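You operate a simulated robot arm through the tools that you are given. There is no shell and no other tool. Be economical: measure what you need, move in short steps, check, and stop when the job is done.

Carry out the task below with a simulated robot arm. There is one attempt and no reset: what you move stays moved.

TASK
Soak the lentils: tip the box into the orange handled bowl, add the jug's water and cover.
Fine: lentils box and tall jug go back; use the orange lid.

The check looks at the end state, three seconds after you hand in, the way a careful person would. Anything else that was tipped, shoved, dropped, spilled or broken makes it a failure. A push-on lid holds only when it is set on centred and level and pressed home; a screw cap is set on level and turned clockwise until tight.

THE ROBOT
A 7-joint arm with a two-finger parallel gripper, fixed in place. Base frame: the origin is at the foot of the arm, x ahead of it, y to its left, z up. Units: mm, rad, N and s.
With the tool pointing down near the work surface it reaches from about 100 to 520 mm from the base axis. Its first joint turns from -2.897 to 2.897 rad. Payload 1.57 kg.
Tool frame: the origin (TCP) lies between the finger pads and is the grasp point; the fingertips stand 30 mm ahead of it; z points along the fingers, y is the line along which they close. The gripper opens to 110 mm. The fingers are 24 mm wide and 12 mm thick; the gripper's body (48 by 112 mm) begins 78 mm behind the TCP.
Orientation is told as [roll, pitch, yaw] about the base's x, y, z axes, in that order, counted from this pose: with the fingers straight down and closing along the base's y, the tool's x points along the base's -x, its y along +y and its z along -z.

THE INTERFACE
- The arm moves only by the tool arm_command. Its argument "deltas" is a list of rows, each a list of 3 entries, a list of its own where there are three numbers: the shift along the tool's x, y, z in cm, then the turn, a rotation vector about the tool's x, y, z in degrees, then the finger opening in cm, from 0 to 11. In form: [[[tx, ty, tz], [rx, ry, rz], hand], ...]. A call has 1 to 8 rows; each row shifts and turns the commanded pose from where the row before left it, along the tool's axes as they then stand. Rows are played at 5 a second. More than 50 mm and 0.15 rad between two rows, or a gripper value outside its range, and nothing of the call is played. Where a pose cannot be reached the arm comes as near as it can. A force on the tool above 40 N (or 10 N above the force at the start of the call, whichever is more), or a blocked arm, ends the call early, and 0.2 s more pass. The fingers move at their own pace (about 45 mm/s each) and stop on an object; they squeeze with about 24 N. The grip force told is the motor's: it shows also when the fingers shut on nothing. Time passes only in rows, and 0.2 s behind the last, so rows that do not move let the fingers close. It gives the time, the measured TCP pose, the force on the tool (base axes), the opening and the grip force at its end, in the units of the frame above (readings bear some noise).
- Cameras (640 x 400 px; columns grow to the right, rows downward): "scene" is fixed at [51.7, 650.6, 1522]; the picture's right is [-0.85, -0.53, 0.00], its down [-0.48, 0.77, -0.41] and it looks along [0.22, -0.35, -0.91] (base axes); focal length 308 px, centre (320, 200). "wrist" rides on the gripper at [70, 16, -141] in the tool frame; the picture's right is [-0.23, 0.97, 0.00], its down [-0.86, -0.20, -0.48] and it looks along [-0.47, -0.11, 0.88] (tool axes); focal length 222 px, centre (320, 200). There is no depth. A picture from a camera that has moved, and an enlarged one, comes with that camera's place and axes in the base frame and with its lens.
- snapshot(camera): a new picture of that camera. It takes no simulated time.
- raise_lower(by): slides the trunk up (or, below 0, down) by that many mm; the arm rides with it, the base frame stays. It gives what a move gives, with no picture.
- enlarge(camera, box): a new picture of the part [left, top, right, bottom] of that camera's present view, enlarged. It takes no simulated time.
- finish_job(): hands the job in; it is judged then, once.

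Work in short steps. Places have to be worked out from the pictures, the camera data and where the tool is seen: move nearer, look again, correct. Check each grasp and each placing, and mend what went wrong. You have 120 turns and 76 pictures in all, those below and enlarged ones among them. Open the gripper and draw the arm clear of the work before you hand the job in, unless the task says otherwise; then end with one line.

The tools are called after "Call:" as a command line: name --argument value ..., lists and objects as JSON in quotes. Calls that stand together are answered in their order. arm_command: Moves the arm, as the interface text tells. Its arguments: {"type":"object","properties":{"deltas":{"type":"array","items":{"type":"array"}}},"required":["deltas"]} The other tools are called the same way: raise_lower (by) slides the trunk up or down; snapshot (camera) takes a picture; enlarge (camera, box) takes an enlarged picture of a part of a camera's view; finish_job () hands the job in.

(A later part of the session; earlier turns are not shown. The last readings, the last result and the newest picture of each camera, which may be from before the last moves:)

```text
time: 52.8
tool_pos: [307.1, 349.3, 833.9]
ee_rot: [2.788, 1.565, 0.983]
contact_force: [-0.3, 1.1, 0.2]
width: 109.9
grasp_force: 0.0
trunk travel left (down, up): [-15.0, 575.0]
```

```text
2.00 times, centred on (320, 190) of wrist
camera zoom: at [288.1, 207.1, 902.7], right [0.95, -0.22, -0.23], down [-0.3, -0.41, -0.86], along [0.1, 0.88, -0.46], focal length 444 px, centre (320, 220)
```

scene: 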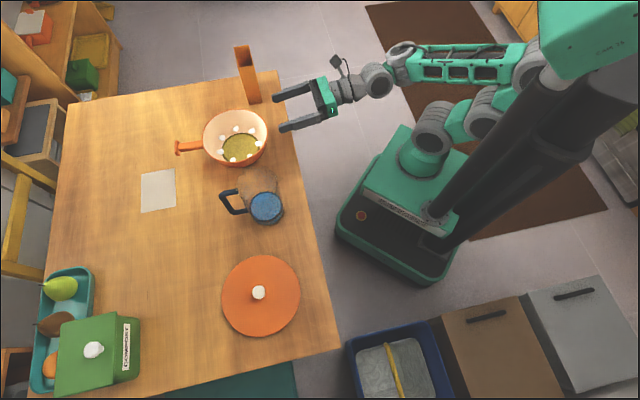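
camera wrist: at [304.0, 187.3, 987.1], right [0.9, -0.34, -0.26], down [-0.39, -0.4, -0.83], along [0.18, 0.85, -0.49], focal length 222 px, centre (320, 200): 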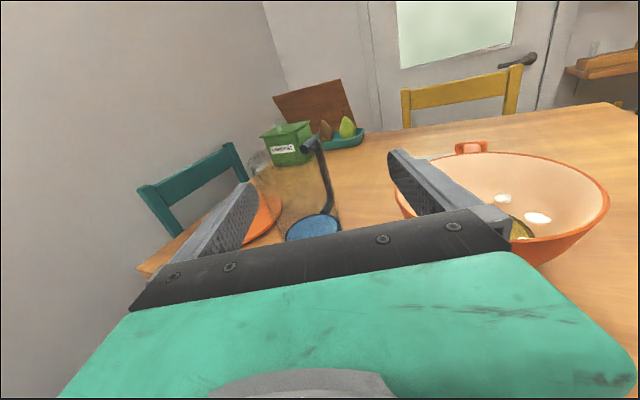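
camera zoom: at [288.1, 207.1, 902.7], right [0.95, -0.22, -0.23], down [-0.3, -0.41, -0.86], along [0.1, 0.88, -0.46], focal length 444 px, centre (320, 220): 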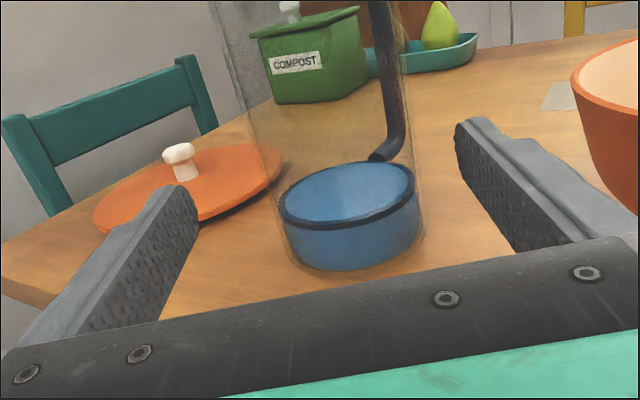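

Aligned: the jug axis is at (338, 461), 4 mm to the right and 116 mm ahead. I move in and grip.

Call:
arm_command --deltas '[[[0, 0.4, 3], [0, 0, 0], 11], [[0, 0, 3], [0, 0, 0], 11], [[0, 0, 3], [0, 0, 0], 11], [[0, 0, 2.3], [0, 0, 0], 11], [[0, 0, 0], [0, 0, 0], 11]]'

Call:
enlarge --camera "wrist" --box '[160, 90, 480, 290]'

```text
time: 54.0
tool_pos: [335.4, 458.1, 835.4]
ee_rot: [2.795, 1.563, 0.99]
contact_force: [-1.1, 0.8, -0.1]
width: 110.0
grasp_force: 0.0
trunk travel left (down, up): [-15.0, 575.0]
```

```text
2.00 times, centred on (320, 190) of wrist
camera zoom: at [317.8, 316.1, 903.8], right [0.95, -0.23, -0.23], down [-0.3, -0.41, -0.86], along [0.1, 0.88, -0.46], focal length 444 px, centre (320, 220)
```

zoom: 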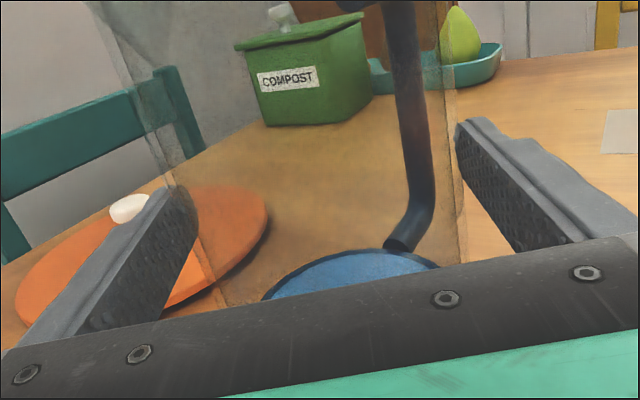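

No contact, and the jug sits between the pads, with its left edge close to the left finger. I close the gripper.

Call:
arm_command --deltas '[[[0, 0, 0], [0, 0, 0], 9], [[0, 0, 0], [0, 0, 0], 8], [[0, 0, 0], [0, 0, 0], 8], [[0, 0, 0], [0, 0, 0], 8]]'

Call:
enlarge --camera "scene" --box '[180, 130, 340, 240]'

```text
time: 55.0
tool_pos: [336.1, 457.2, 835.0]
ee_rot: [2.805, 1.562, 1.001]
contact_force: [0.8, 0.8, 0.4]
width: 92.6
grasp_force: 24.2
trunk travel left (down, up): [-15.0, 575.0]
```

```text
3.64 times, centred on (260, 185) of scene
camera zoom: at [51.7, 650.6, 1522.0], right [-0.85, -0.53, 0.0], down [-0.48, 0.77, -0.41], along [0.22, -0.35, -0.91], focal length 1121 px, centre (538, 254)
```

zoom: 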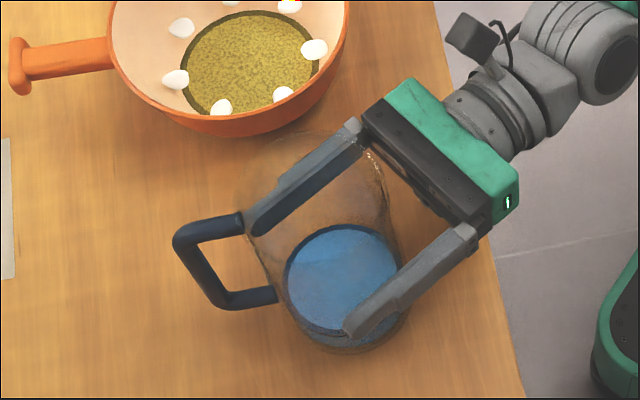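

Grip is firm: width 92.6, pick pose (336, 457.5, 835), heading about 76.5°. I lift it with the trunk and check the hold.

Call:
raise_lower --by 30

Call:
enlarge --camera "scene" --box '[160, 100, 340, 240]'

Call:
raise_lower --by 110

Call:
arm_command --deltas '[[[0, 3.35, -1.3], [-3.6, 0, 0], 8], [[0, 3.42, -1.08], [-3.6, 0, 0], 8], [[0, 3.48, -0.87], [-3.6, 0, 0], 8]]'

```text
time: 55.7
tool_pos: [335.8, 458.4, 864.9]
ee_rot: [2.812, 1.566, 1.009]
contact_force: [0.6, -0.1, -3.3]
width: 93.0
grasp_force: 24.0
trunk travel left (down, up): [-45.0, 545.0]
```

```text
2.86 times, centred on (250, 170) of scene
camera zoom: at [51.7, 650.6, 1522.0], right [-0.85, -0.53, 0.0], down [-0.48, 0.77, -0.41], along [0.22, -0.35, -0.91], focal length 881 px, centre (520, 286)
```

zoom: 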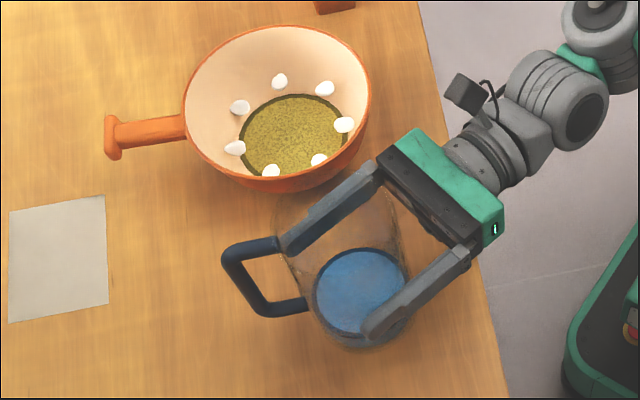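

```text
time: 57.1
tool_pos: [335.2, 457.6, 974.5]
ee_rot: [2.812, 1.567, 1.008]
contact_force: [-1.0, 0.2, -3.1]
width: 93.0
grasp_force: 24.0
trunk travel left (down, up): [-155.0, 435.0]
```

```text
time: 57.9
tool_pos: [424.8, 396.1, 975.0]
ee_rot: [2.987, 1.567, 0.993]
contact_force: [-0.4, 0.2, -3.4]
width: 93.1
grasp_force: 24.0
trunk travel left (down, up): [-155.0, 435.0]
```

The jug is lifted, weighing about 3.3 N, and tracks exactly. I continue to the pour position.

Call:
arm_command --deltas '[[[0, 3.53, -0.65], [-3.6, 0, 0], 8], [[0, 3.56, -0.43], [-3.6, 0, 0], 8], [[0, 3.58, -0.2], [-3.6, 0, 0], 8], [[0, 3.59, 0.02], [-3.6, 0, 0], 8], [[0, 3.58, 0.24], [-3.6, 0, 0], 8], [[0, 0, 0], [0, 0, 0], 8]]'

Call:
enlarge --camera "scene" --box '[160, 30, 320, 180]'

```text
time: 59.3
tool_pos: [572.6, 294.7, 975.3]
ee_rot: [-2.936, 1.566, 1.038]
contact_force: [0.5, 0.6, -4.1]
width: 92.8
grasp_force: 24.1
trunk travel left (down, up): [-155.0, 435.0]
```

```text
2.67 times, centred on (240, 105) of scene
camera zoom: at [51.7, 650.6, 1522.0], right [-0.85, -0.53, 0.0], down [-0.48, 0.77, -0.41], along [0.22, -0.35, -0.91], focal length 822 px, centre (533, 453)
```

zoom: 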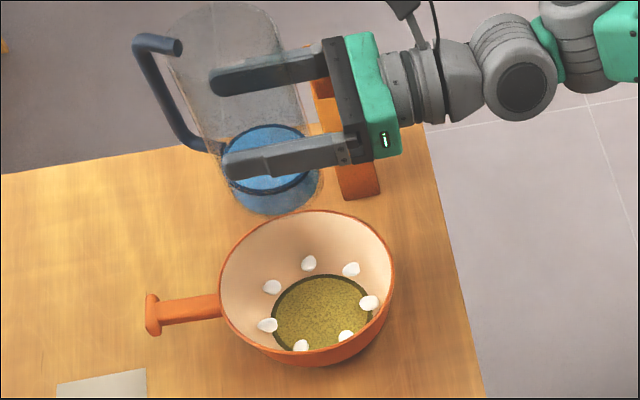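

The jug is positioned well and clear of the box. I lower to z≈945 and roll the first 64°.

Call:
arm_command --deltas '[[[-3.0, 0, 0], [0, 0, 0], 8], [[0, 0, 0], [0, 0, -8], 8], [[0, 0, 0], [0, 0, -8], 8], [[0, 0, 0], [0, 0, -8], 8], [[0, 0, 0], [0, 0, -8], 8], [[0, 0, 0], [0, 0, -8], 8], [[0, 0, 0], [0, 0, -8], 8], [[0, 0, 0], [0, 0, -8], 8]]'

Call:
enlarge --camera "scene" --box '[160, 30, 320, 180]'

```text
time: 61.1
tool_pos: [572.3, 294.0, 946.6]
ee_rot: [1.578, 0.592, -0.731]
contact_force: [-0.3, 0.2, -2.8]
width: 93.1
grasp_force: 24.3
trunk travel left (down, up): [-155.0, 435.0]
```

```text
2.67 times, centred on (240, 105) of scene
camera zoom: at [51.7, 650.6, 1522.0], right [-0.85, -0.53, 0.0], down [-0.48, 0.77, -0.41], along [0.22, -0.35, -0.91], focal length 822 px, centre (533, 453)
```

zoom: 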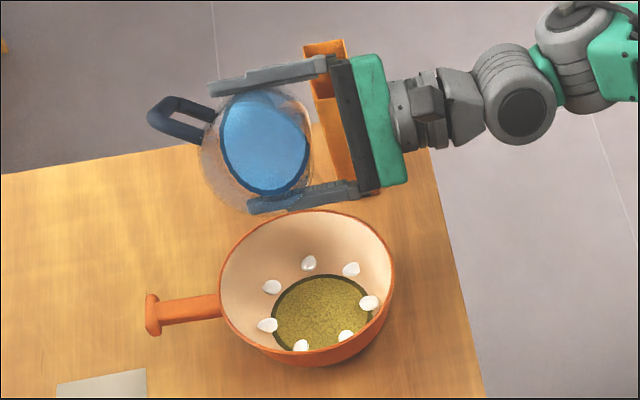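

No water has left yet and the lip is over the bowl. I continue slowly to 88°.

Call:
arm_command --deltas '[[[-0.0, 0, 0], [0, 0, -4], 8], [[0, 0, 0], [0, 0, -4], 8], [[0, 0, 0], [0, 0, -4], 8], [[0, 0, 0], [0, 0, -4], 8], [[0, 0, 0], [0, 0, -4], 8], [[0, 0, 0], [0, 0, -4], 8], [[0, 0, 0], [0, 0, -4], 8], [[0, 0, 0], [0, 0, -4], 8]]'

Call:
enlarge --camera "scene" --box '[160, 30, 320, 180]'

```text
time: 62.9
tool_pos: [573.5, 294.0, 945.4]
ee_rot: [1.578, 0.035, -0.736]
contact_force: [-0.3, 0.6, -2.7]
width: 93.0
grasp_force: 24.1
trunk travel left (down, up): [-155.0, 435.0]
```

```text
2.67 times, centred on (240, 105) of scene
camera zoom: at [51.7, 650.6, 1522.0], right [-0.85, -0.53, 0.0], down [-0.48, 0.77, -0.41], along [0.22, -0.35, -0.91], focal length 822 px, centre (533, 453)
```

zoom: 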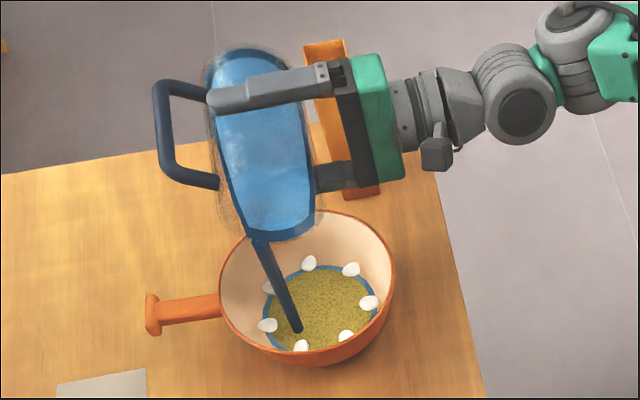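

Water is streaming cleanly into the bowl. I hold, then tip further gradually.

Call:
arm_command --deltas '[[[0, 0, 0], [0, 0, 0], 8], [[0, 0, 0], [0, 0, 0], 8], [[0, 0, 0], [0, 0, 0], 8], [[0, 0, 0], [0, 0, 0], 8], [[0, 0, 0], [0, 0, -3], 8], [[0, 0, 0], [0, 0, -3], 8], [[0, 0, 0], [0, 0, -3], 8], [[0, 0, 0], [0, 0, -3], 8]]'

Call:
enlarge --camera "scene" --box '[160, 30, 320, 180]'

```text
time: 64.7
tool_pos: [572.1, 294.4, 944.7]
ee_rot: [1.576, -0.174, -0.739]
contact_force: [-0.5, -0.1, -1.6]
width: 92.8
grasp_force: 24.5
trunk travel left (down, up): [-155.0, 435.0]
```

```text
2.67 times, centred on (240, 105) of scene
camera zoom: at [51.7, 650.6, 1522.0], right [-0.85, -0.53, 0.0], down [-0.48, 0.77, -0.41], along [0.22, -0.35, -0.91], focal length 822 px, centre (533, 453)
```

zoom: 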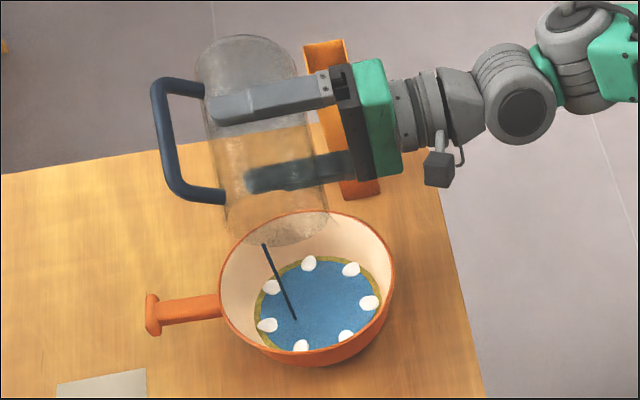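

Nearly empty, and the water is in the bowl. I tip another 30° and wait for the last drips.

Call:
arm_command --deltas '[[[0, 0, 0], [0, 0, -5], 8], [[0, 0, 0], [0, 0, -5], 8], [[0, 0, 0], [0, 0, -5], 8], [[0, 0, 0], [0, 0, -5], 8], [[0, 0, 0], [0, 0, -5], 8], [[0, 0, 0], [0, 0, 0], 8], [[0, 0, 0], [0, 0, 0], 8], [[0, 0, 0], [0, 0, 0], 8]]'

Call:
arm_command --deltas '[[[0, 0, 0], [0, 0, 0], 8], [[0, 0, 0], [0, 0, 0], 8], [[0, 0, 0], [0, 0, 0], 8], [[0, 0, 0], [0, 0, 0], 8], [[0, 0, 0], [0, 0, 0], 8], [[0, 0, 0], [0, 0, 0], 8]]'

Call:
enlarge --camera "scene" --box '[160, 30, 320, 180]'

```text
time: 66.5
tool_pos: [572.2, 293.5, 945.5]
ee_rot: [1.577, -0.612, -0.741]
contact_force: [0.3, -0.4, -2.1]
width: 93.0
grasp_force: 24.3
trunk travel left (down, up): [-155.0, 435.0]
```

```text
time: 67.9
tool_pos: [572.3, 294.2, 944.9]
ee_rot: [1.578, -0.609, -0.742]
contact_force: [-0.3, -0.5, -2.0]
width: 93.1
grasp_force: 24.7
trunk travel left (down, up): [-155.0, 435.0]
```

```text
2.67 times, centred on (240, 105) of scene
camera zoom: at [51.7, 650.6, 1522.0], right [-0.85, -0.53, 0.0], down [-0.48, 0.77, -0.41], along [0.22, -0.35, -0.91], focal length 822 px, centre (533, 453)
```

zoom: 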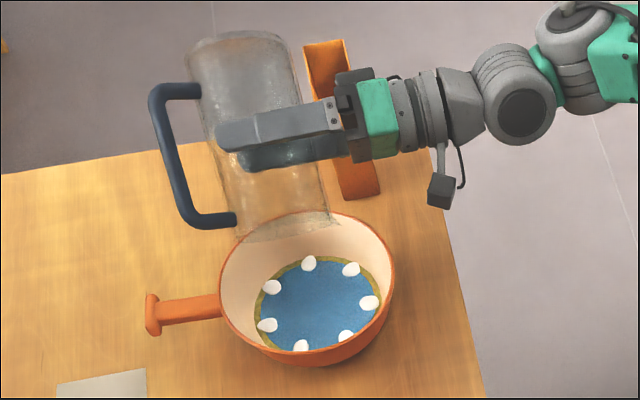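

The jug is empty. I roll it back upright.

Call:
arm_command --deltas '[[[0, 0, 0], [0, 0, 8], 8], [[0, 0, 0], [0, 0, 8], 8], [[0, 0, 0], [0, 0, 8], 8], [[0, 0, 0], [0, 0, 8], 8], [[0, 0, 0], [0, 0, 8], 8], [[0, 0, 0], [0, 0, 8], 8], [[0, 0, 0], [0, 0, 8], 8], [[0, 0, 0], [0, 0, 8], 8]]'

Call:
arm_command --deltas '[[[0, 0, 0], [0, 0, 8], 8], [[0, 0, 0], [0, 0, 8], 8], [[0, 0, 0], [0, 0, 8], 8], [[0, 0, 0], [0, 0, 8], 8], [[0, 0, 0], [0, 0, 8], 8], [[0, 0, 0], [0, 0, 8], 8], [[0, 0, 0], [0, 0, 8], 8], [[0, 0, 0], [0, 0, 5], 8]]'

Call:
arm_command --deltas '[[[3, 0, 0], [0, 0, 0], 8], [[0, 0, 0], [3.6, 0, 0], 8], [[0, -3.58, -0.24], [3.6, 0, 0], 8], [[0, -3.59, -0.02], [3.6, 0, 0], 8], [[0, -3.58, 0.2], [3.6, 0, 0], 8], [[0, -3.56, 0.43], [3.6, 0, 0], 8], [[0, -3.53, 0.65], [3.6, 0, 0], 8]]'

```text
time: 69.7
tool_pos: [571.5, 295.4, 946.0]
ee_rot: [1.578, 0.51, -0.733]
contact_force: [-0.8, 0.4, -1.5]
width: 93.2
grasp_force: 24.1
trunk travel left (down, up): [-155.0, 435.0]
```

```text
time: 71.5
tool_pos: [571.9, 293.7, 944.8]
ee_rot: [-2.663, 1.564, 1.314]
contact_force: [-0.8, 0.6, -1.1]
width: 93.2
grasp_force: 23.5
trunk travel left (down, up): [-155.0, 435.0]
```

```text
time: 73.1
tool_pos: [425.4, 396.1, 974.5]
ee_rot: [2.935, 1.565, 1.005]
contact_force: [0.3, 0.6, -2.5]
width: 92.8
grasp_force: 23.9
trunk travel left (down, up): [-155.0, 435.0]
```

Tracking is exact. I do the last three reverse rows and then lower with the trunk.

Call:
arm_command --deltas '[[[0, -3.48, 0.87], [3.6, 0, 0], 8], [[0, -3.42, 1.08], [3.6, 0, 0], 8], [[0, -3.35, 1.3], [0, 0, 0], 8], [[0, 0, 0], [0, 0, 0], 8]]'

Call:
raise_lower --by -135

Call:
snapshot --camera "scene"

```text
time: 74.1
tool_pos: [337.6, 457.4, 974.3]
ee_rot: [2.821, 1.563, 1.016]
contact_force: [-0.2, -0.3, -1.8]
width: 93.2
grasp_force: 24.2
trunk travel left (down, up): [-155.0, 435.0]
```

```text
time: 75.8
tool_pos: [337.1, 457.7, 840.0]
ee_rot: [2.789, 1.565, 0.986]
contact_force: [-0.6, -0.6, -1.5]
width: 92.9
grasp_force: 23.7
trunk travel left (down, up): [-20.0, 570.0]
```

```text
31 pictures are left
```

scene: 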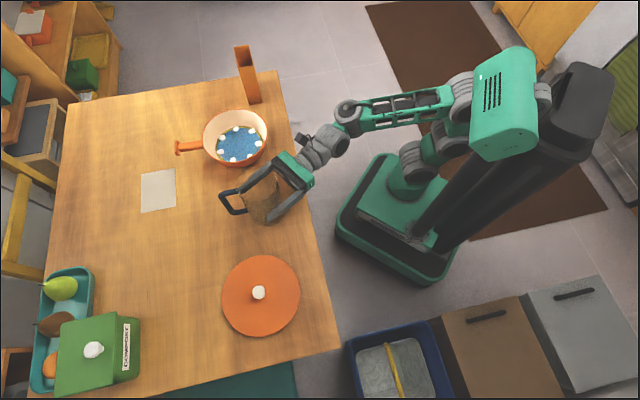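

I'm about 5 mm above the pick height, so I lower in small steps until light contact.

Call:
arm_command --deltas '[[[-0.25, 0, 0], [0, 0, 0], 8], [[-0.15, 0, 0], [0, 0, 0], 8], [[-0.1, 0, 0], [0, 0, 0], 8], [[0, 0, 0], [0, 0, 0], 8]]'

```text
time: 76.8
tool_pos: [337.6, 457.1, 835.7]
ee_rot: [2.791, 1.564, 0.987]
contact_force: [1.9, 0.7, 3.0]
width: 92.7
grasp_force: 24.3
trunk travel left (down, up): [-20.0, 570.0]
```

Seated. I open and back straight out.

Call:
arm_command --deltas '[[[0, 0, 0], [0, 0, 0], 11], [[0, 0, 0], [0, 0, 0], 11], [[0, 0, 0], [0, 0, 0], 11], [[0, 0, -2.5], [0, 0, 0], 11], [[0, 0, -3], [0, 0, 0], 11], [[0, 0, -3], [0, 0, 0], 11], [[0, 0, -2.8], [0, 0, 0], 11]]'

Call:
snapshot --camera "wrist"

```text
time: 78.4
tool_pos: [311.1, 347.6, 835.0]
ee_rot: [2.741, 1.563, 0.937]
contact_force: [0.2, 0.7, 0.4]
width: 109.8
grasp_force: 0.0
trunk travel left (down, up): [-20.0, 570.0]
```

```text
30 pictures are left
camera wrist: at [292.3, 205.4, 903.7], right [0.95, -0.22, -0.22], down [-0.3, -0.41, -0.86], along [0.1, 0.88, -0.46], focal length 222 px, centre (320, 200)
```

wrist: 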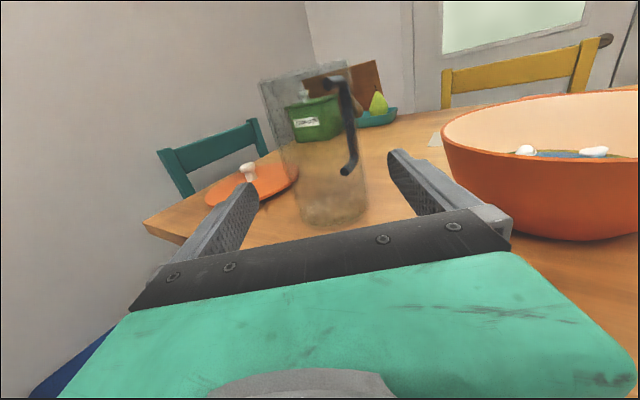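

The jug is upright and back on its spot. Next is the lid. It is far out (knob at about (223, 640)), so I will grip its knob with the tool tilted about 45° down. First I raise the trunk and head toward it.

Call:
raise_lower --by 300

Call:
arm_command --deltas '[[[-1, -2.4, 2.55], [1.7, 0, 0], 9], [[-1, -2.4, 2.55], [1.7, 0, 0], 7], [[-1, -2.4, 2.55], [1.7, 0, 0], 6], [[-1, -2.4, 2.55], [1.7, 0, 0], 6], [[-1, -2.4, 2.55], [1.7, 0, 0], 6]]'

```text
time: 81.4
tool_pos: [309.8, 347.6, 1134.6]
ee_rot: [2.795, 1.563, 0.989]
contact_force: [-0.2, 0.6, 0.2]
width: 110.1
grasp_force: 0.1
trunk travel left (down, up): [-320.0, 270.0]
```

```text
time: 82.6
tool_pos: [215.6, 495.7, 1086.0]
ee_rot: [2.603, 1.563, 0.945]
contact_force: [-0.4, -0.4, 0.3]
width: 60.2
grasp_force: 0.1
trunk travel left (down, up): [-320.0, 270.0]
```

Going well. Now I tilt down in stages while descending and extending toward the lid.

Call:
arm_command --deltas '[[[-3, 0, 1.2], [0, -4.5, 0], 6], [[-2.9, 0, 1.43], [0, -4.5, 0], 6], [[-2.78, 0, 1.65], [0, -4.5, 0], 6], [[-2.64, 0, 1.87], [0, -4.5, 0], 6], [[-2.48, 0, 2.07], [0, -4.5, 0], 6]]'

Call:
snapshot --camera "wrist"

```text
time: 83.8
tool_pos: [221.7, 554.8, 936.3]
ee_rot: [0.009, 1.183, -1.649]
contact_force: [1.1, 0.3, 0.4]
width: 60.2
grasp_force: 0.0
trunk travel left (down, up): [-320.0, 270.0]
```

```text
29 pictures are left
camera wrist: at [227.1, 449.4, 1053.3], right [0.96, -0.17, -0.21], down [-0.26, -0.75, -0.61], along [-0.05, 0.64, -0.76], focal length 222 px, centre (320, 200)
```

wrist: 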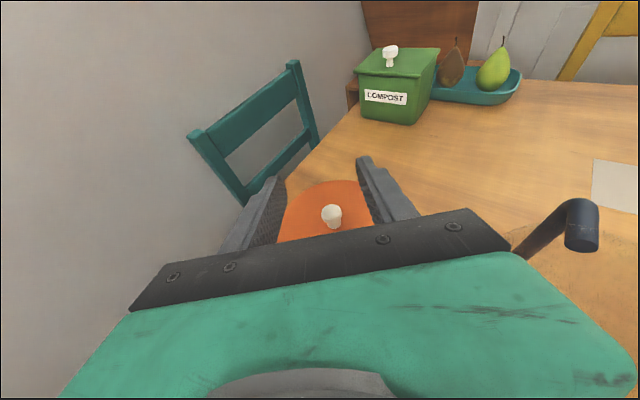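

The knob lines up at (221, 642). I tilt on to about 45° and get closer.

Call:
arm_command --deltas '[[[-1.62, 0, 1.17], [0, -4.5, 0], 6], [[-1.52, 0, 1.29], [0, -4.5, 0], 6], [[-1.41, 0, 1.41], [0, -4.5, 0], 6], [[-1.3, 0, 1.51], [0, -4.5, 0], 6], [[-1.18, 0, 1.61], [0, -4.5, 0], 6]]'

Call:
snapshot --camera "wrist"

```text
time: 85.0
tool_pos: [225.1, 578.7, 837.9]
ee_rot: [0.004, 0.788, -1.653]
contact_force: [0.7, 0.8, 0.8]
width: 59.9
grasp_force: 0.1
trunk travel left (down, up): [-320.0, 270.0]
```

```text
28 pictures are left
camera wrist: at [233.9, 525.6, 986.8], right [0.96, -0.24, -0.16], down [-0.28, -0.92, -0.27], along [-0.08, 0.3, -0.95], focal length 222 px, centre (320, 200)
```

wrist: 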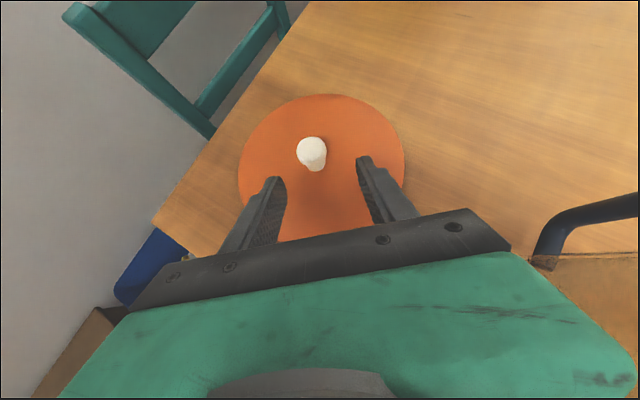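

A good view of the lid. I enlarge the knob to measure it precisely.

Call:
enlarge --camera "wrist" --box '[220, 80, 420, 205]'

```text
3.20 times, centred on (320, 142) of wrist
camera zoom: at [233.9, 525.6, 986.8], right [0.96, -0.24, -0.16], down [-0.28, -0.92, -0.27], along [-0.08, 0.3, -0.95], focal length 711 px, centre (320, 384)
```

zoom: 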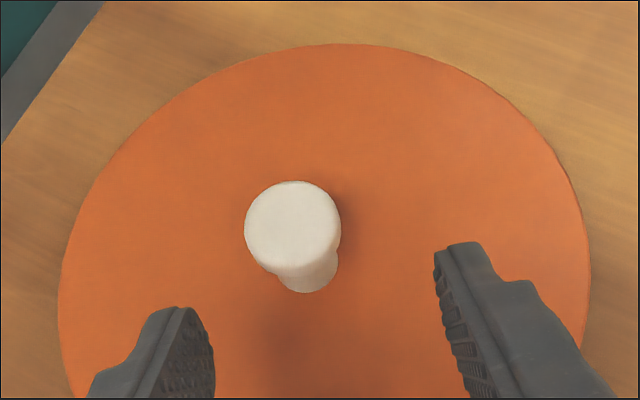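

Knob: head about 30 mm wide, top at z≈785, axis at (221, 643); the lid top is at about 752. The knob is about 9.5 mm to the left and 68 mm ahead along the tool, so I go in and check before closing.

Call:
arm_command --deltas '[[[0.1, -0.95, 2], [0, 0, 0], 6], [[0.1, 0, 2], [0, 0, 0], 6], [[0, 0, 1.5], [0, 0, 0], 6], [[0, 0, 1.2], [0, 0, 0], 6], [[0, 0, 0], [0, 0, 0], 6]]'

Call:
enlarge --camera "wrist" --box '[220, 100, 420, 225]'

```text
time: 86.2
tool_pos: [217.0, 628.4, 794.7]
ee_rot: [0.004, 0.797, -1.652]
contact_force: [-0.3, 0.8, 10.1]
width: 59.6
grasp_force: 0.0
trunk travel left (down, up): [-320.0, 270.0]
```

```text
3.20 times, centred on (320, 162) of wrist
camera zoom: at [228.1, 575.1, 943.8], right [0.96, -0.24, -0.16], down [-0.28, -0.92, -0.28], along [-0.08, 0.31, -0.95], focal length 711 px, centre (320, 320)
```

zoom: 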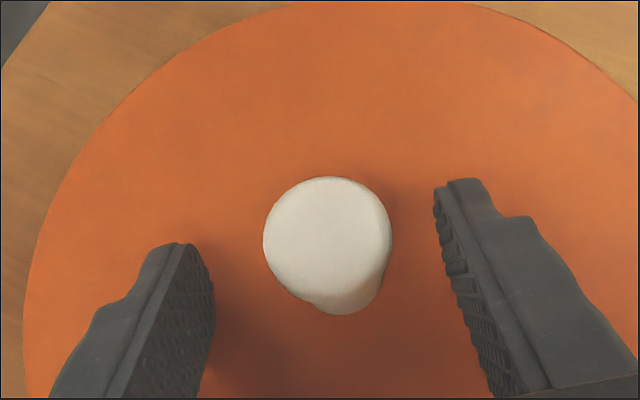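

The fingertips just touched the lid top with 10 N, so it is at about z 765, and the knob sits between the tips. I rise 4 mm, move 8 mm forward horizontally, and close on the knob.

Call:
arm_command --deltas '[[[0.42, 0, -0.42], [0, 0, 0], 6], [[0.56, 0, 0.56], [0, 0, 0], 6], [[0, 0, 0], [0, 0, 0], 6]]'

Call:
enlarge --camera "wrist" --box '[220, 100, 420, 225]'

```text
time: 87.0
tool_pos: [218.2, 636.0, 798.1]
ee_rot: [0.003, 0.791, -1.654]
contact_force: [-0.2, -0.5, -0.2]
width: 60.2
grasp_force: 0.0
trunk travel left (down, up): [-320.0, 270.0]
```

```text
3.20 times, centred on (320, 162) of wrist
camera zoom: at [229.0, 582.9, 946.8], right [0.96, -0.24, -0.16], down [-0.28, -0.92, -0.27], along [-0.08, 0.3, -0.95], focal length 711 px, centre (320, 320)
```

zoom: 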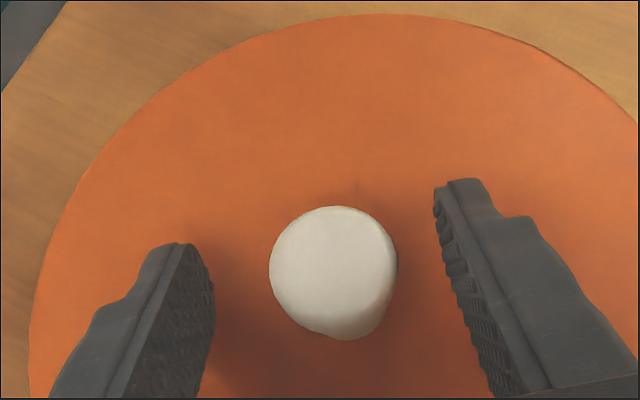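

The knob is well inside the pads with no contact. Closing now.

Call:
arm_command --deltas '[[[0, 0, 0], [0, 0, 0], 4], [[0, 0, 0], [0, 0, 0], 2], [[0, 0, 0], [0, 0, 0], 2], [[0, 0, 0], [0, 0, 0], 2]]'

Call:
raise_lower --by 20

Call:
snapshot --camera "wrist"

```text
time: 88.0
tool_pos: [217.8, 636.7, 798.4]
ee_rot: [0.004, 0.79, -1.653]
contact_force: [-0.1, -0.9, 1.1]
width: 26.2
grasp_force: 23.8
trunk travel left (down, up): [-320.0, 270.0]
```

```text
time: 88.6
tool_pos: [217.7, 635.6, 819.5]
ee_rot: [0.003, 0.791, -1.652]
contact_force: [0.0, 0.4, 0.0]
width: 26.3
grasp_force: 24.3
trunk travel left (down, up): [-340.0, 250.0]
```

```text
24 pictures are left
camera wrist: at [229.1, 582.9, 967.1], right [0.96, -0.24, -0.16], down [-0.28, -0.92, -0.27], along [-0.08, 0.3, -0.95], focal length 222 px, centre (320, 200)
```

wrist: 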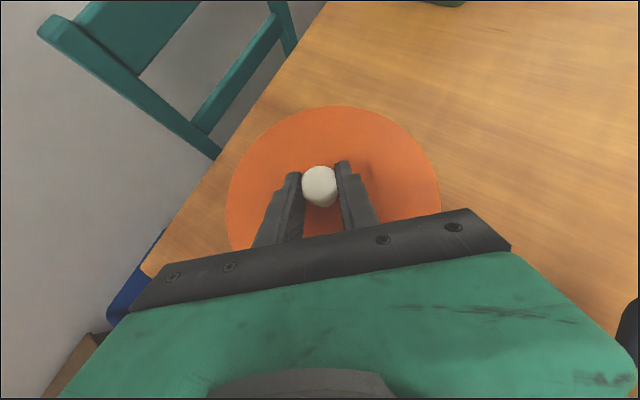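

The lid came up with the gripper, since it looks unchanged relative to the fingers. I raise it well above the jug, then carry it over in an arc toward the bowl while turning 40°.

Call:
raise_lower --by 175

Call:
arm_command --deltas '[[[-0.94, 1.63, -0.94], [0, 0, 0], 2], [[-0.94, 1.63, -0.94], [-2.82, 0, 2.82], 2], [[-1.71, 3.44, -1.71], [-2.82, 0, 2.82], 2], [[-1.54, 3.6, -1.54], [-2.82, 0, 2.82], 2], [[-1.36, 3.74, -1.36], [-2.82, 0, 2.82], 2]]'

Call:
snapshot --camera "scene"

```text
time: 90.6
tool_pos: [219.3, 636.5, 993.1]
ee_rot: [0.004, 0.79, -1.653]
contact_force: [-1.1, 0.1, -0.6]
width: 26.2
grasp_force: 24.3
trunk travel left (down, up): [-515.0, 75.0]
```

```text
time: 91.8
tool_pos: [339.7, 517.4, 992.5]
ee_rot: [0.001, 0.792, -1.933]
contact_force: [-0.1, 0.1, -1.2]
width: 26.0
grasp_force: 23.5
trunk travel left (down, up): [-515.0, 75.0]
```

```text
23 pictures are left
```

scene: 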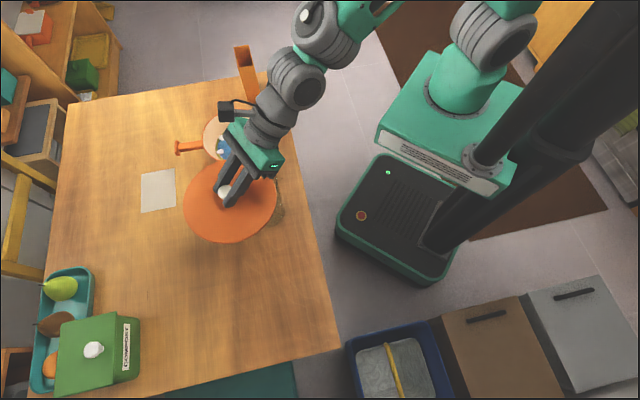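

The lid hangs level and clear. I continue to above the bowl.

Call:
arm_command --deltas '[[[-1.18, 3.87, -1.18], [-2.82, 0, 2.82], 2], [[-0.98, 3.97, -0.98], [-2.82, 0, 2.82], 2], [[-0.79, 4.06, -0.79], [-2.82, 0, 2.82], 2], [[-0.58, 4.13, -0.58], [-2.82, 0, 2.82], 2], [[-0.38, 4.18, -0.38], [-2.82, 0, 2.82], 2], [[-0.17, 4.2, -0.17], [-2.82, 0, 2.82], 2], [[0, 0, 0], [0, 0, 0], 2]]'

Call:
enlarge --camera "scene" --box '[160, 30, 320, 180]'

Call:
snapshot --camera "wrist"

```text
time: 93.4
tool_pos: [521.3, 343.7, 993.2]
ee_rot: [-0.002, 0.79, -2.355]
contact_force: [0.7, 0.2, -0.6]
width: 25.9
grasp_force: 23.6
trunk travel left (down, up): [-515.0, 75.0]
```

```text
2.67 times, centred on (240, 105) of scene
camera zoom: at [51.7, 650.6, 1522.0], right [-0.85, -0.53, 0.0], down [-0.48, 0.77, -0.41], along [0.22, -0.35, -0.91], focal length 822 px, centre (533, 453)
```

zoom: 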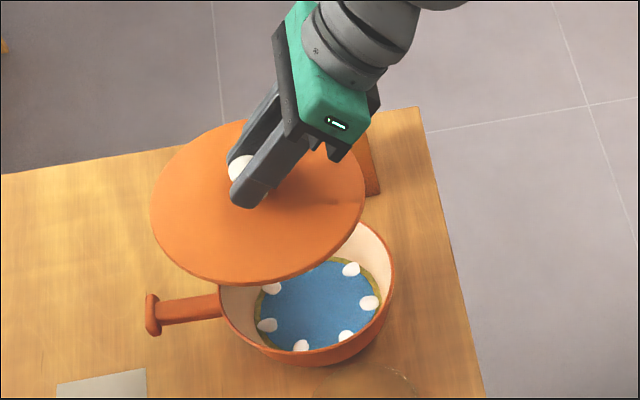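

```text
21 pictures are left
camera wrist: at [494.5, 294.6, 1141.4], right [0.58, -0.8, -0.16], down [-0.81, -0.53, -0.27], along [0.13, 0.29, -0.95], focal length 222 px, centre (320, 200)
```

wrist: 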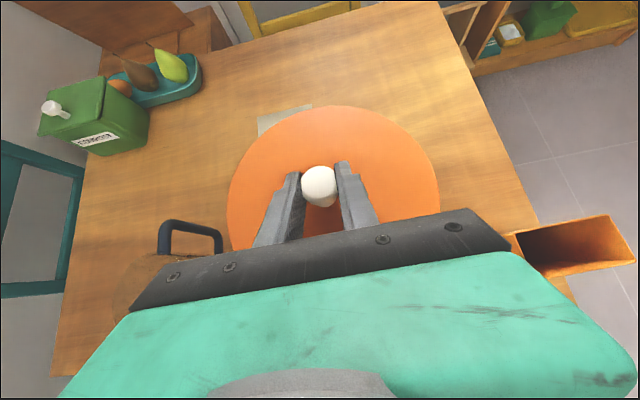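

The lid is above the bowl. By scene measurement, its centre is about (−3, −10) mm off the bowl centre, so I correct that, then lower with the trunk to about 20 mm above the rim to compare outlines.

Call:
arm_command --deltas '[[[-0.65, 0.5, -0.65], [0, 0, 0], 2], [[0, 0, 0], [0, 0, 0], 2]]'

Call:
raise_lower --by -98

Call:
enlarge --camera "scene" --box '[190, 80, 290, 180]'

```text
time: 94.0
tool_pos: [517.3, 332.9, 992.2]
ee_rot: [-0.004, 0.792, -2.354]
contact_force: [-0.9, -0.7, -0.7]
width: 26.1
grasp_force: 23.9
trunk travel left (down, up): [-515.0, 75.0]
```

```text
time: 95.3
tool_pos: [517.1, 333.3, 895.8]
ee_rot: [-0.001, 0.794, -2.354]
contact_force: [0.3, 0.7, -0.8]
width: 26.1
grasp_force: 24.0
trunk travel left (down, up): [-417.0, 173.0]
```

```text
4.00 times, centred on (240, 130) of scene
camera zoom: at [51.7, 650.6, 1522.0], right [-0.85, -0.53, 0.0], down [-0.48, 0.77, -0.41], along [0.22, -0.35, -0.91], focal length 1233 px, centre (640, 480)
```

zoom: 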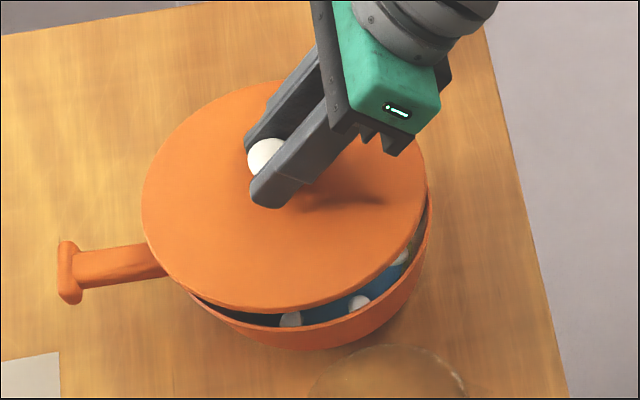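

The outlines are nearly concentric, allowing for height. I zoom in tightly for edge positions before the last few millimetres.

Call:
enlarge --camera "scene" --box '[200, 125, 275, 175]'

```text
8.00 times, centred on (238, 150) of scene
camera zoom: at [51.7, 650.6, 1522.0], right [-0.85, -0.53, 0.0], down [-0.48, 0.77, -0.41], along [0.22, -0.35, -0.91], focal length 2466 px, centre (980, 600)
```

zoom: 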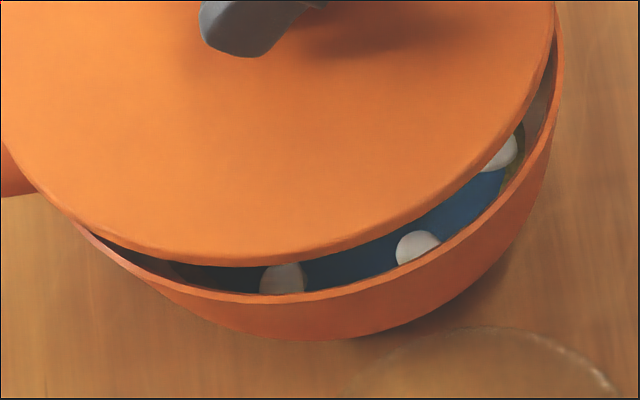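

The edges suggest the lid is about 24 mm above the rim and about 3–4 mm to image-left. I nudge it and lower another 16 mm for a closer comparison.

Call:
arm_command --deltas '[[[-0.2, -0.21, -0.2], [0, 0, 0], 2], [[0, 0, 0], [0, 0, 0], 2]]'

Call:
raise_lower --by -16

Call:
enlarge --camera "scene" --box '[195, 100, 275, 170]'

```text
time: 95.9
tool_pos: [514.4, 332.8, 894.4]
ee_rot: [-0.001, 0.792, -2.354]
contact_force: [-0.4, -0.3, -0.6]
width: 25.9
grasp_force: 23.7
trunk travel left (down, up): [-417.0, 173.0]
```

```text
time: 96.5
tool_pos: [514.1, 333.2, 882.9]
ee_rot: [0.001, 0.801, -2.351]
contact_force: [0.8, 1.8, 13.4]
width: 26.1
grasp_force: 23.5
trunk travel left (down, up): [-401.0, 189.0]
```

```text
5.71 times, centred on (235, 135) of scene
camera zoom: at [51.7, 650.6, 1522.0], right [-0.85, -0.53, 0.0], down [-0.48, 0.77, -0.41], along [0.22, -0.35, -0.91], focal length 1762 px, centre (806, 571)
```

zoom: 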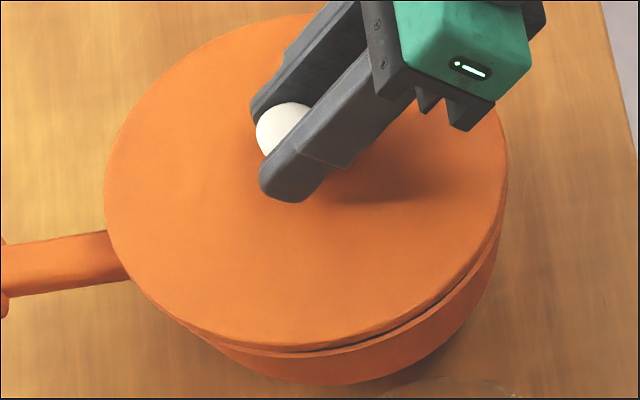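

Contact came at TCP z≈883 with 13 N, so something is resting on the rim. I look closely at the seam to see whether it is centred.

Call:
enlarge --camera "scene" --box '[205, 135, 270, 170]'

Call:
snapshot --camera "wrist"

```text
9.85 times, centred on (238, 152) of scene
camera zoom: at [51.7, 650.6, 1522.0], right [-0.85, -0.53, 0.0], down [-0.48, 0.77, -0.41], along [0.22, -0.35, -0.91], focal length 3035 px, centre (1132, 668)
```

zoom: 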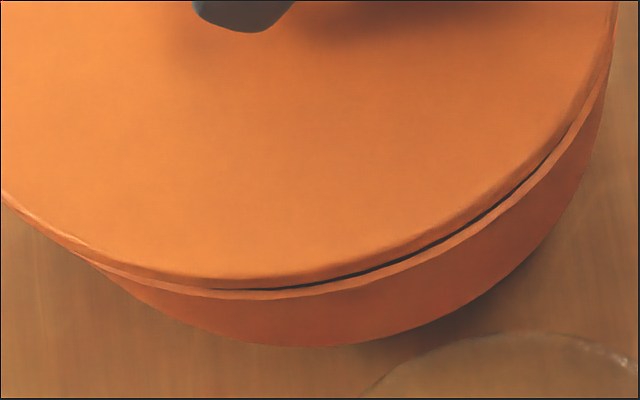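

```text
16 pictures are left
camera wrist: at [488.1, 284.6, 1031.5], right [0.58, -0.8, -0.16], down [-0.8, -0.53, -0.28], along [0.14, 0.29, -0.95], focal length 222 px, centre (320, 200)
```

wrist: 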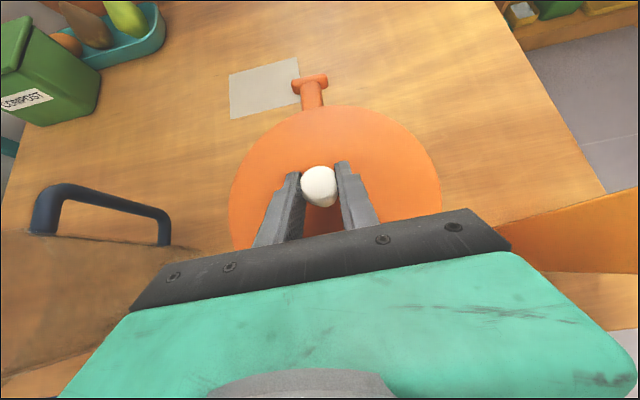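

Rim edge measurements show the lid sits about 8 mm off (it needs roughly −8 in x and +3 in y). I lift slightly, shift, and take another look.

Call:
arm_command --deltas '[[[0.55, 0, -0.55], [0, 0, 0], 2], [[-0.25, -0.78, -0.25], [0, 0, 0], 2], [[-0.2, 0, 0.2], [0, 0, 0], 2], [[0, 0, 0], [0, 0, 0], 2]]'

Call:
enlarge --camera "scene" --box '[195, 100, 275, 170]'

```text
time: 97.5
tool_pos: [506.0, 336.1, 882.9]
ee_rot: [-0.001, 0.793, -2.354]
contact_force: [0.3, -1.6, -0.1]
width: 26.2
grasp_force: 24.3
trunk travel left (down, up): [-401.0, 189.0]
```

```text
5.71 times, centred on (235, 135) of scene
camera zoom: at [51.7, 650.6, 1522.0], right [-0.85, -0.53, 0.0], down [-0.48, 0.77, -0.41], along [0.22, -0.35, -0.91], focal length 1762 px, centre (806, 571)
```

zoom: 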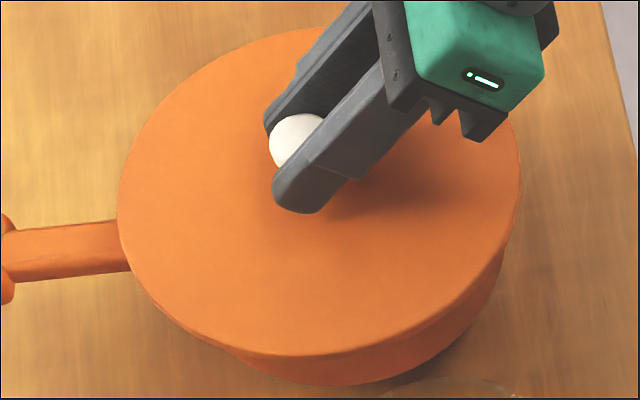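

The outlines now look nearly concentric with no contact. I lower gently in small steps and watch the force.

Call:
arm_command --deltas '[[[-0.15, 0, 0.15], [0, 0, 0], 2], [[-0.15, 0, 0.15], [0, 0, 0], 2], [[-0.1, 0, 0.1], [0, 0, 0], 2], [[0, 0, 0], [0, 0, 0], 2]]'

```text
time: 98.5
tool_pos: [507.3, 335.7, 878.8]
ee_rot: [-0.003, 0.791, -2.355]
contact_force: [-0.2, -2.5, -0.1]
width: 26.0
grasp_force: 24.4
trunk travel left (down, up): [-401.0, 189.0]
```

It went 4 mm lower than the earlier contact without vertical force, so the lid's plug is entering. A small −y side force suggests a slight bias, so I shift about 1.5 mm to −y and continue down.

Call:
arm_command --deltas '[[[-0.08, 0.11, -0.08], [0, 0, 0], 2], [[-0.15, 0, 0.15], [0, 0, 0], 2], [[-0.15, 0, 0.15], [0, 0, 0], 2], [[0, 0, 0], [0, 0, 0], 2]]'

```text
time: 99.5
tool_pos: [505.3, 335.4, 877.1]
ee_rot: [-0.001, 0.797, -2.353]
contact_force: [0.9, 0.2, 10.9]
width: 25.8
grasp_force: 24.3
trunk travel left (down, up): [-401.0, 189.0]
```

Vertical contact of 10.9 N at z 877 with the side force gone. I check the seam.

Call:
enlarge --camera "scene" --box '[195, 100, 275, 170]'

```text
5.71 times, centred on (235, 135) of scene
camera zoom: at [51.7, 650.6, 1522.0], right [-0.85, -0.53, 0.0], down [-0.48, 0.77, -0.41], along [0.22, -0.35, -0.91], focal length 1762 px, centre (806, 571)
```

zoom: 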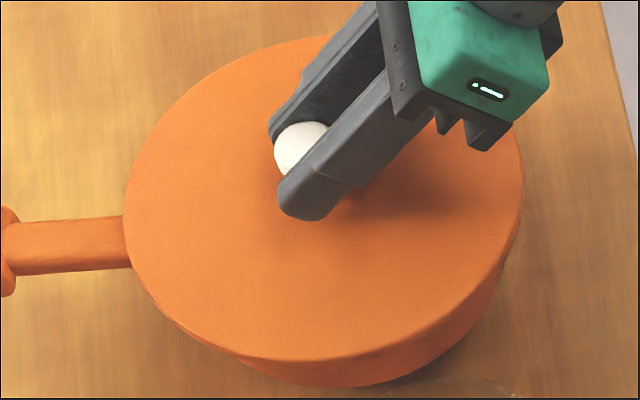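

The lid looks seated near concentric, within 2–3 mm. I release the knob, back the fingers off along the tool axis, and inspect.

Call:
arm_command --deltas '[[[0, 0, 0], [0, 0, 0], 5], [[0, 0, 0], [0, 0, 0], 6], [[0, 0, -2], [0, 0, 0], 6], [[0, 0, -3], [0, 0, 0], 6], [[0, 0, -3], [0, 0, 0], 6]]'

Call:
enlarge --camera "scene" --box '[195, 100, 275, 170]'

Call:
enlarge --camera "wrist" --box '[200, 50, 440, 250]'

```text
time: 100.8
tool_pos: [466.1, 292.1, 930.9]
ee_rot: [-0.003, 0.792, -2.354]
contact_force: [0.0, -0.2, 0.0]
width: 60.0
grasp_force: 0.1
trunk travel left (down, up): [-401.0, 189.0]
```

```text
5.71 times, centred on (235, 135) of scene
camera zoom: at [51.7, 650.6, 1522.0], right [-0.85, -0.53, 0.0], down [-0.48, 0.77, -0.41], along [0.22, -0.35, -0.91], focal length 1762 px, centre (806, 571)
```

zoom: 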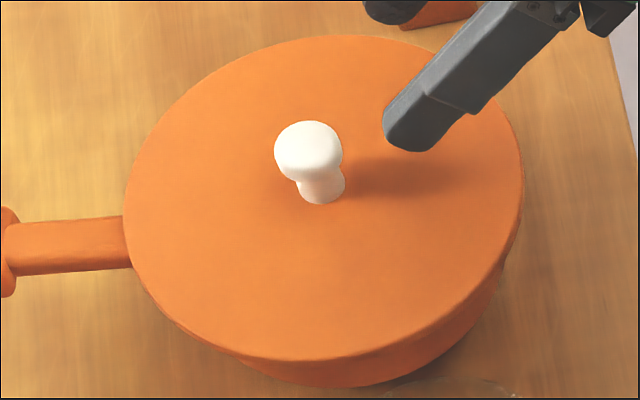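

```text
2.00 times, centred on (320, 150) of wrist
camera zoom: at [440.3, 245.0, 1079.4], right [0.58, -0.8, -0.16], down [-0.81, -0.53, -0.27], along [0.13, 0.29, -0.95], focal length 444 px, centre (320, 300)
```

zoom: 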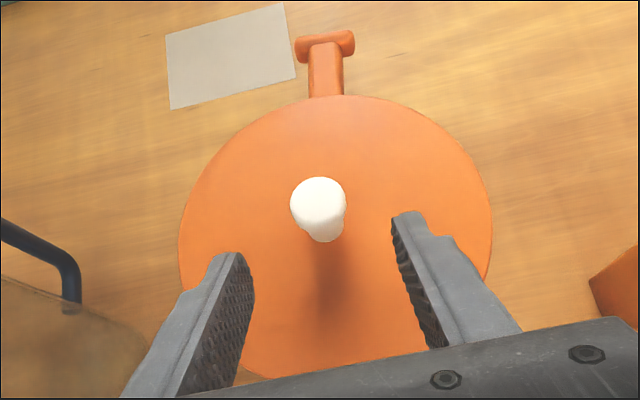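

The lid stayed put on release. For pressing home I close the fingers, bring the fingertips above the knob's centre, and push straight down.

Call:
arm_command --deltas '[[[1.5, -0.14, 0.5], [0, 0, 0], 3], [[1.5, -0.14, 0.5], [0, 0, 0], 0], [[0, 0, 1.8], [0, 0, 0], 0], [[0, 0, 1.78], [0, 0, 0], 0], [[0, 0, 0], [0, 0, 0], 0]]'

Call:
enlarge --camera "scene" --box '[195, 90, 275, 160]'

Call:
enlarge --camera "wrist" --box '[240, 80, 400, 240]'

```text
time: 102.0
tool_pos: [502.3, 334.3, 920.3]
ee_rot: [-0.001, 0.792, -2.354]
contact_force: [0.6, -1.0, -0.3]
width: 0.2
grasp_force: 21.3
trunk travel left (down, up): [-401.0, 189.0]
```

```text
5.71 times, centred on (235, 125) of scene
camera zoom: at [51.7, 650.6, 1522.0], right [-0.85, -0.53, 0.0], down [-0.48, 0.77, -0.41], along [0.22, -0.35, -0.91], focal length 1762 px, centre (806, 629)
```

zoom: 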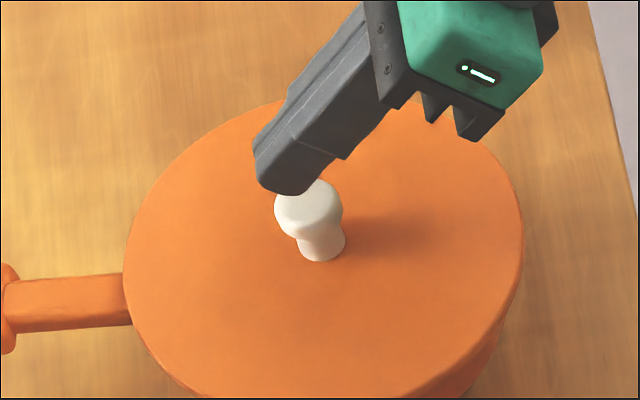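

```text
2.50 times, centred on (320, 160) of wrist
camera zoom: at [476.4, 285.1, 1068.6], right [0.58, -0.8, -0.16], down [-0.81, -0.53, -0.27], along [0.13, 0.29, -0.95], focal length 555 px, centre (320, 300)
```

zoom: 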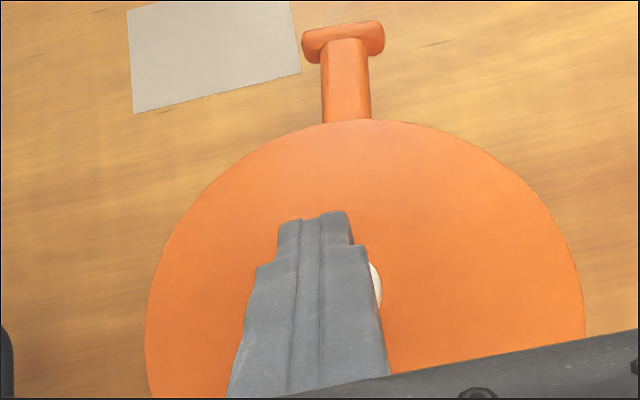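

The tips are above the knob, about 2 mm off laterally. I correct that and press down in small steps.

Call:
arm_command --deltas '[[[-0.13, 0.2, -0.13], [0, 0, 0], 0], [[-0.7, 0, 0.7], [0, 0, 0], 0], [[-0.28, 0, 0.28], [0, 0, 0], 0], [[-0.21, 0, 0.21], [0, 0, 0], 0], [[-0.14, 0, 0.14], [0, 0, 0], 0], [[-0.14, 0, 0.14], [0, 0, 0], 0], [[-0.14, 0, 0.14], [0, 0, 0], 0], [[-0.14, 0, 0.14], [0, 0, 0], 0]]'

```text
time: 103.6
tool_pos: [505.5, 332.6, 905.3]
ee_rot: [0.004, 0.812, -2.349]
contact_force: [-6.8, -5.5, 15.5]
width: 0.0
grasp_force: 21.4
trunk travel left (down, up): [-401.0, 189.0]
stopped in row 8: the force on the tool passed its limit (the readings are from after the stop); the commanded pose is now the measured one
```

The press reached the force limit. I look at whether the lid moved down and stayed centred.

Call:
enlarge --camera "scene" --box '[195, 100, 275, 170]'

```text
5.71 times, centred on (235, 135) of scene
camera zoom: at [51.7, 650.6, 1522.0], right [-0.85, -0.53, 0.0], down [-0.48, 0.77, -0.41], along [0.22, -0.35, -0.91], focal length 1762 px, centre (806, 571)
```

zoom: 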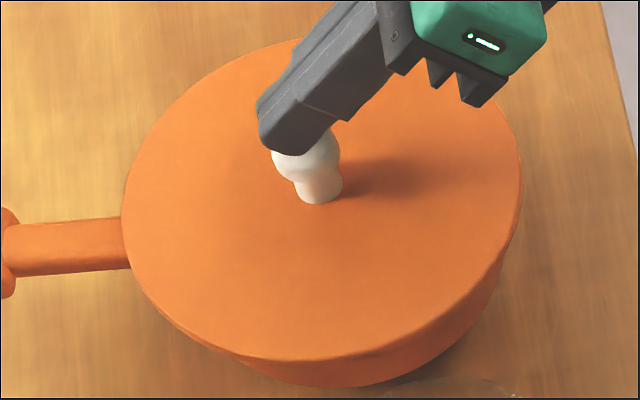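

The lid shifted about 1 mm toward concentric and a little lower. I press again on the knob centre.

Call:
arm_command --deltas '[[[-0.1, 0, 0.1], [0, 0, 0], 0], [[-0.14, 0, 0.14], [0, 0, 0], 0], [[-0.14, 0, 0.14], [0, 0, 0], 0], [[-0.14, 0, 0.14], [0, 0, 0], 0], [[-0.14, 0, 0.14], [0, 0, 0], 0]]'

Call:
enlarge --camera "scene" --box '[195, 130, 275, 175]'

```text
time: 104.5
tool_pos: [507.5, 334.2, 905.4]
ee_rot: [0.006, 0.825, -2.347]
contact_force: [-3.5, -3.5, 11.9]
width: 0.0
grasp_force: 21.3
trunk travel left (down, up): [-401.0, 189.0]
stopped in row 4: the force on the tool passed its limit (the readings are from after the stop); the commanded pose is now the measured one
```

```text
8.00 times, centred on (235, 152) of scene
camera zoom: at [51.7, 650.6, 1522.0], right [-0.85, -0.53, 0.0], down [-0.48, 0.77, -0.41], along [0.22, -0.35, -0.91], focal length 2466 px, centre (1000, 580)
```

zoom: 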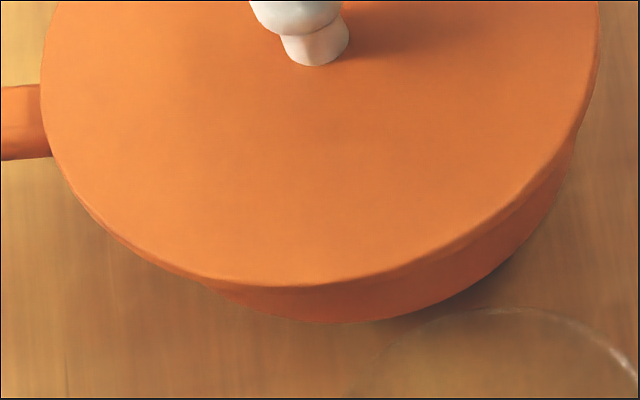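

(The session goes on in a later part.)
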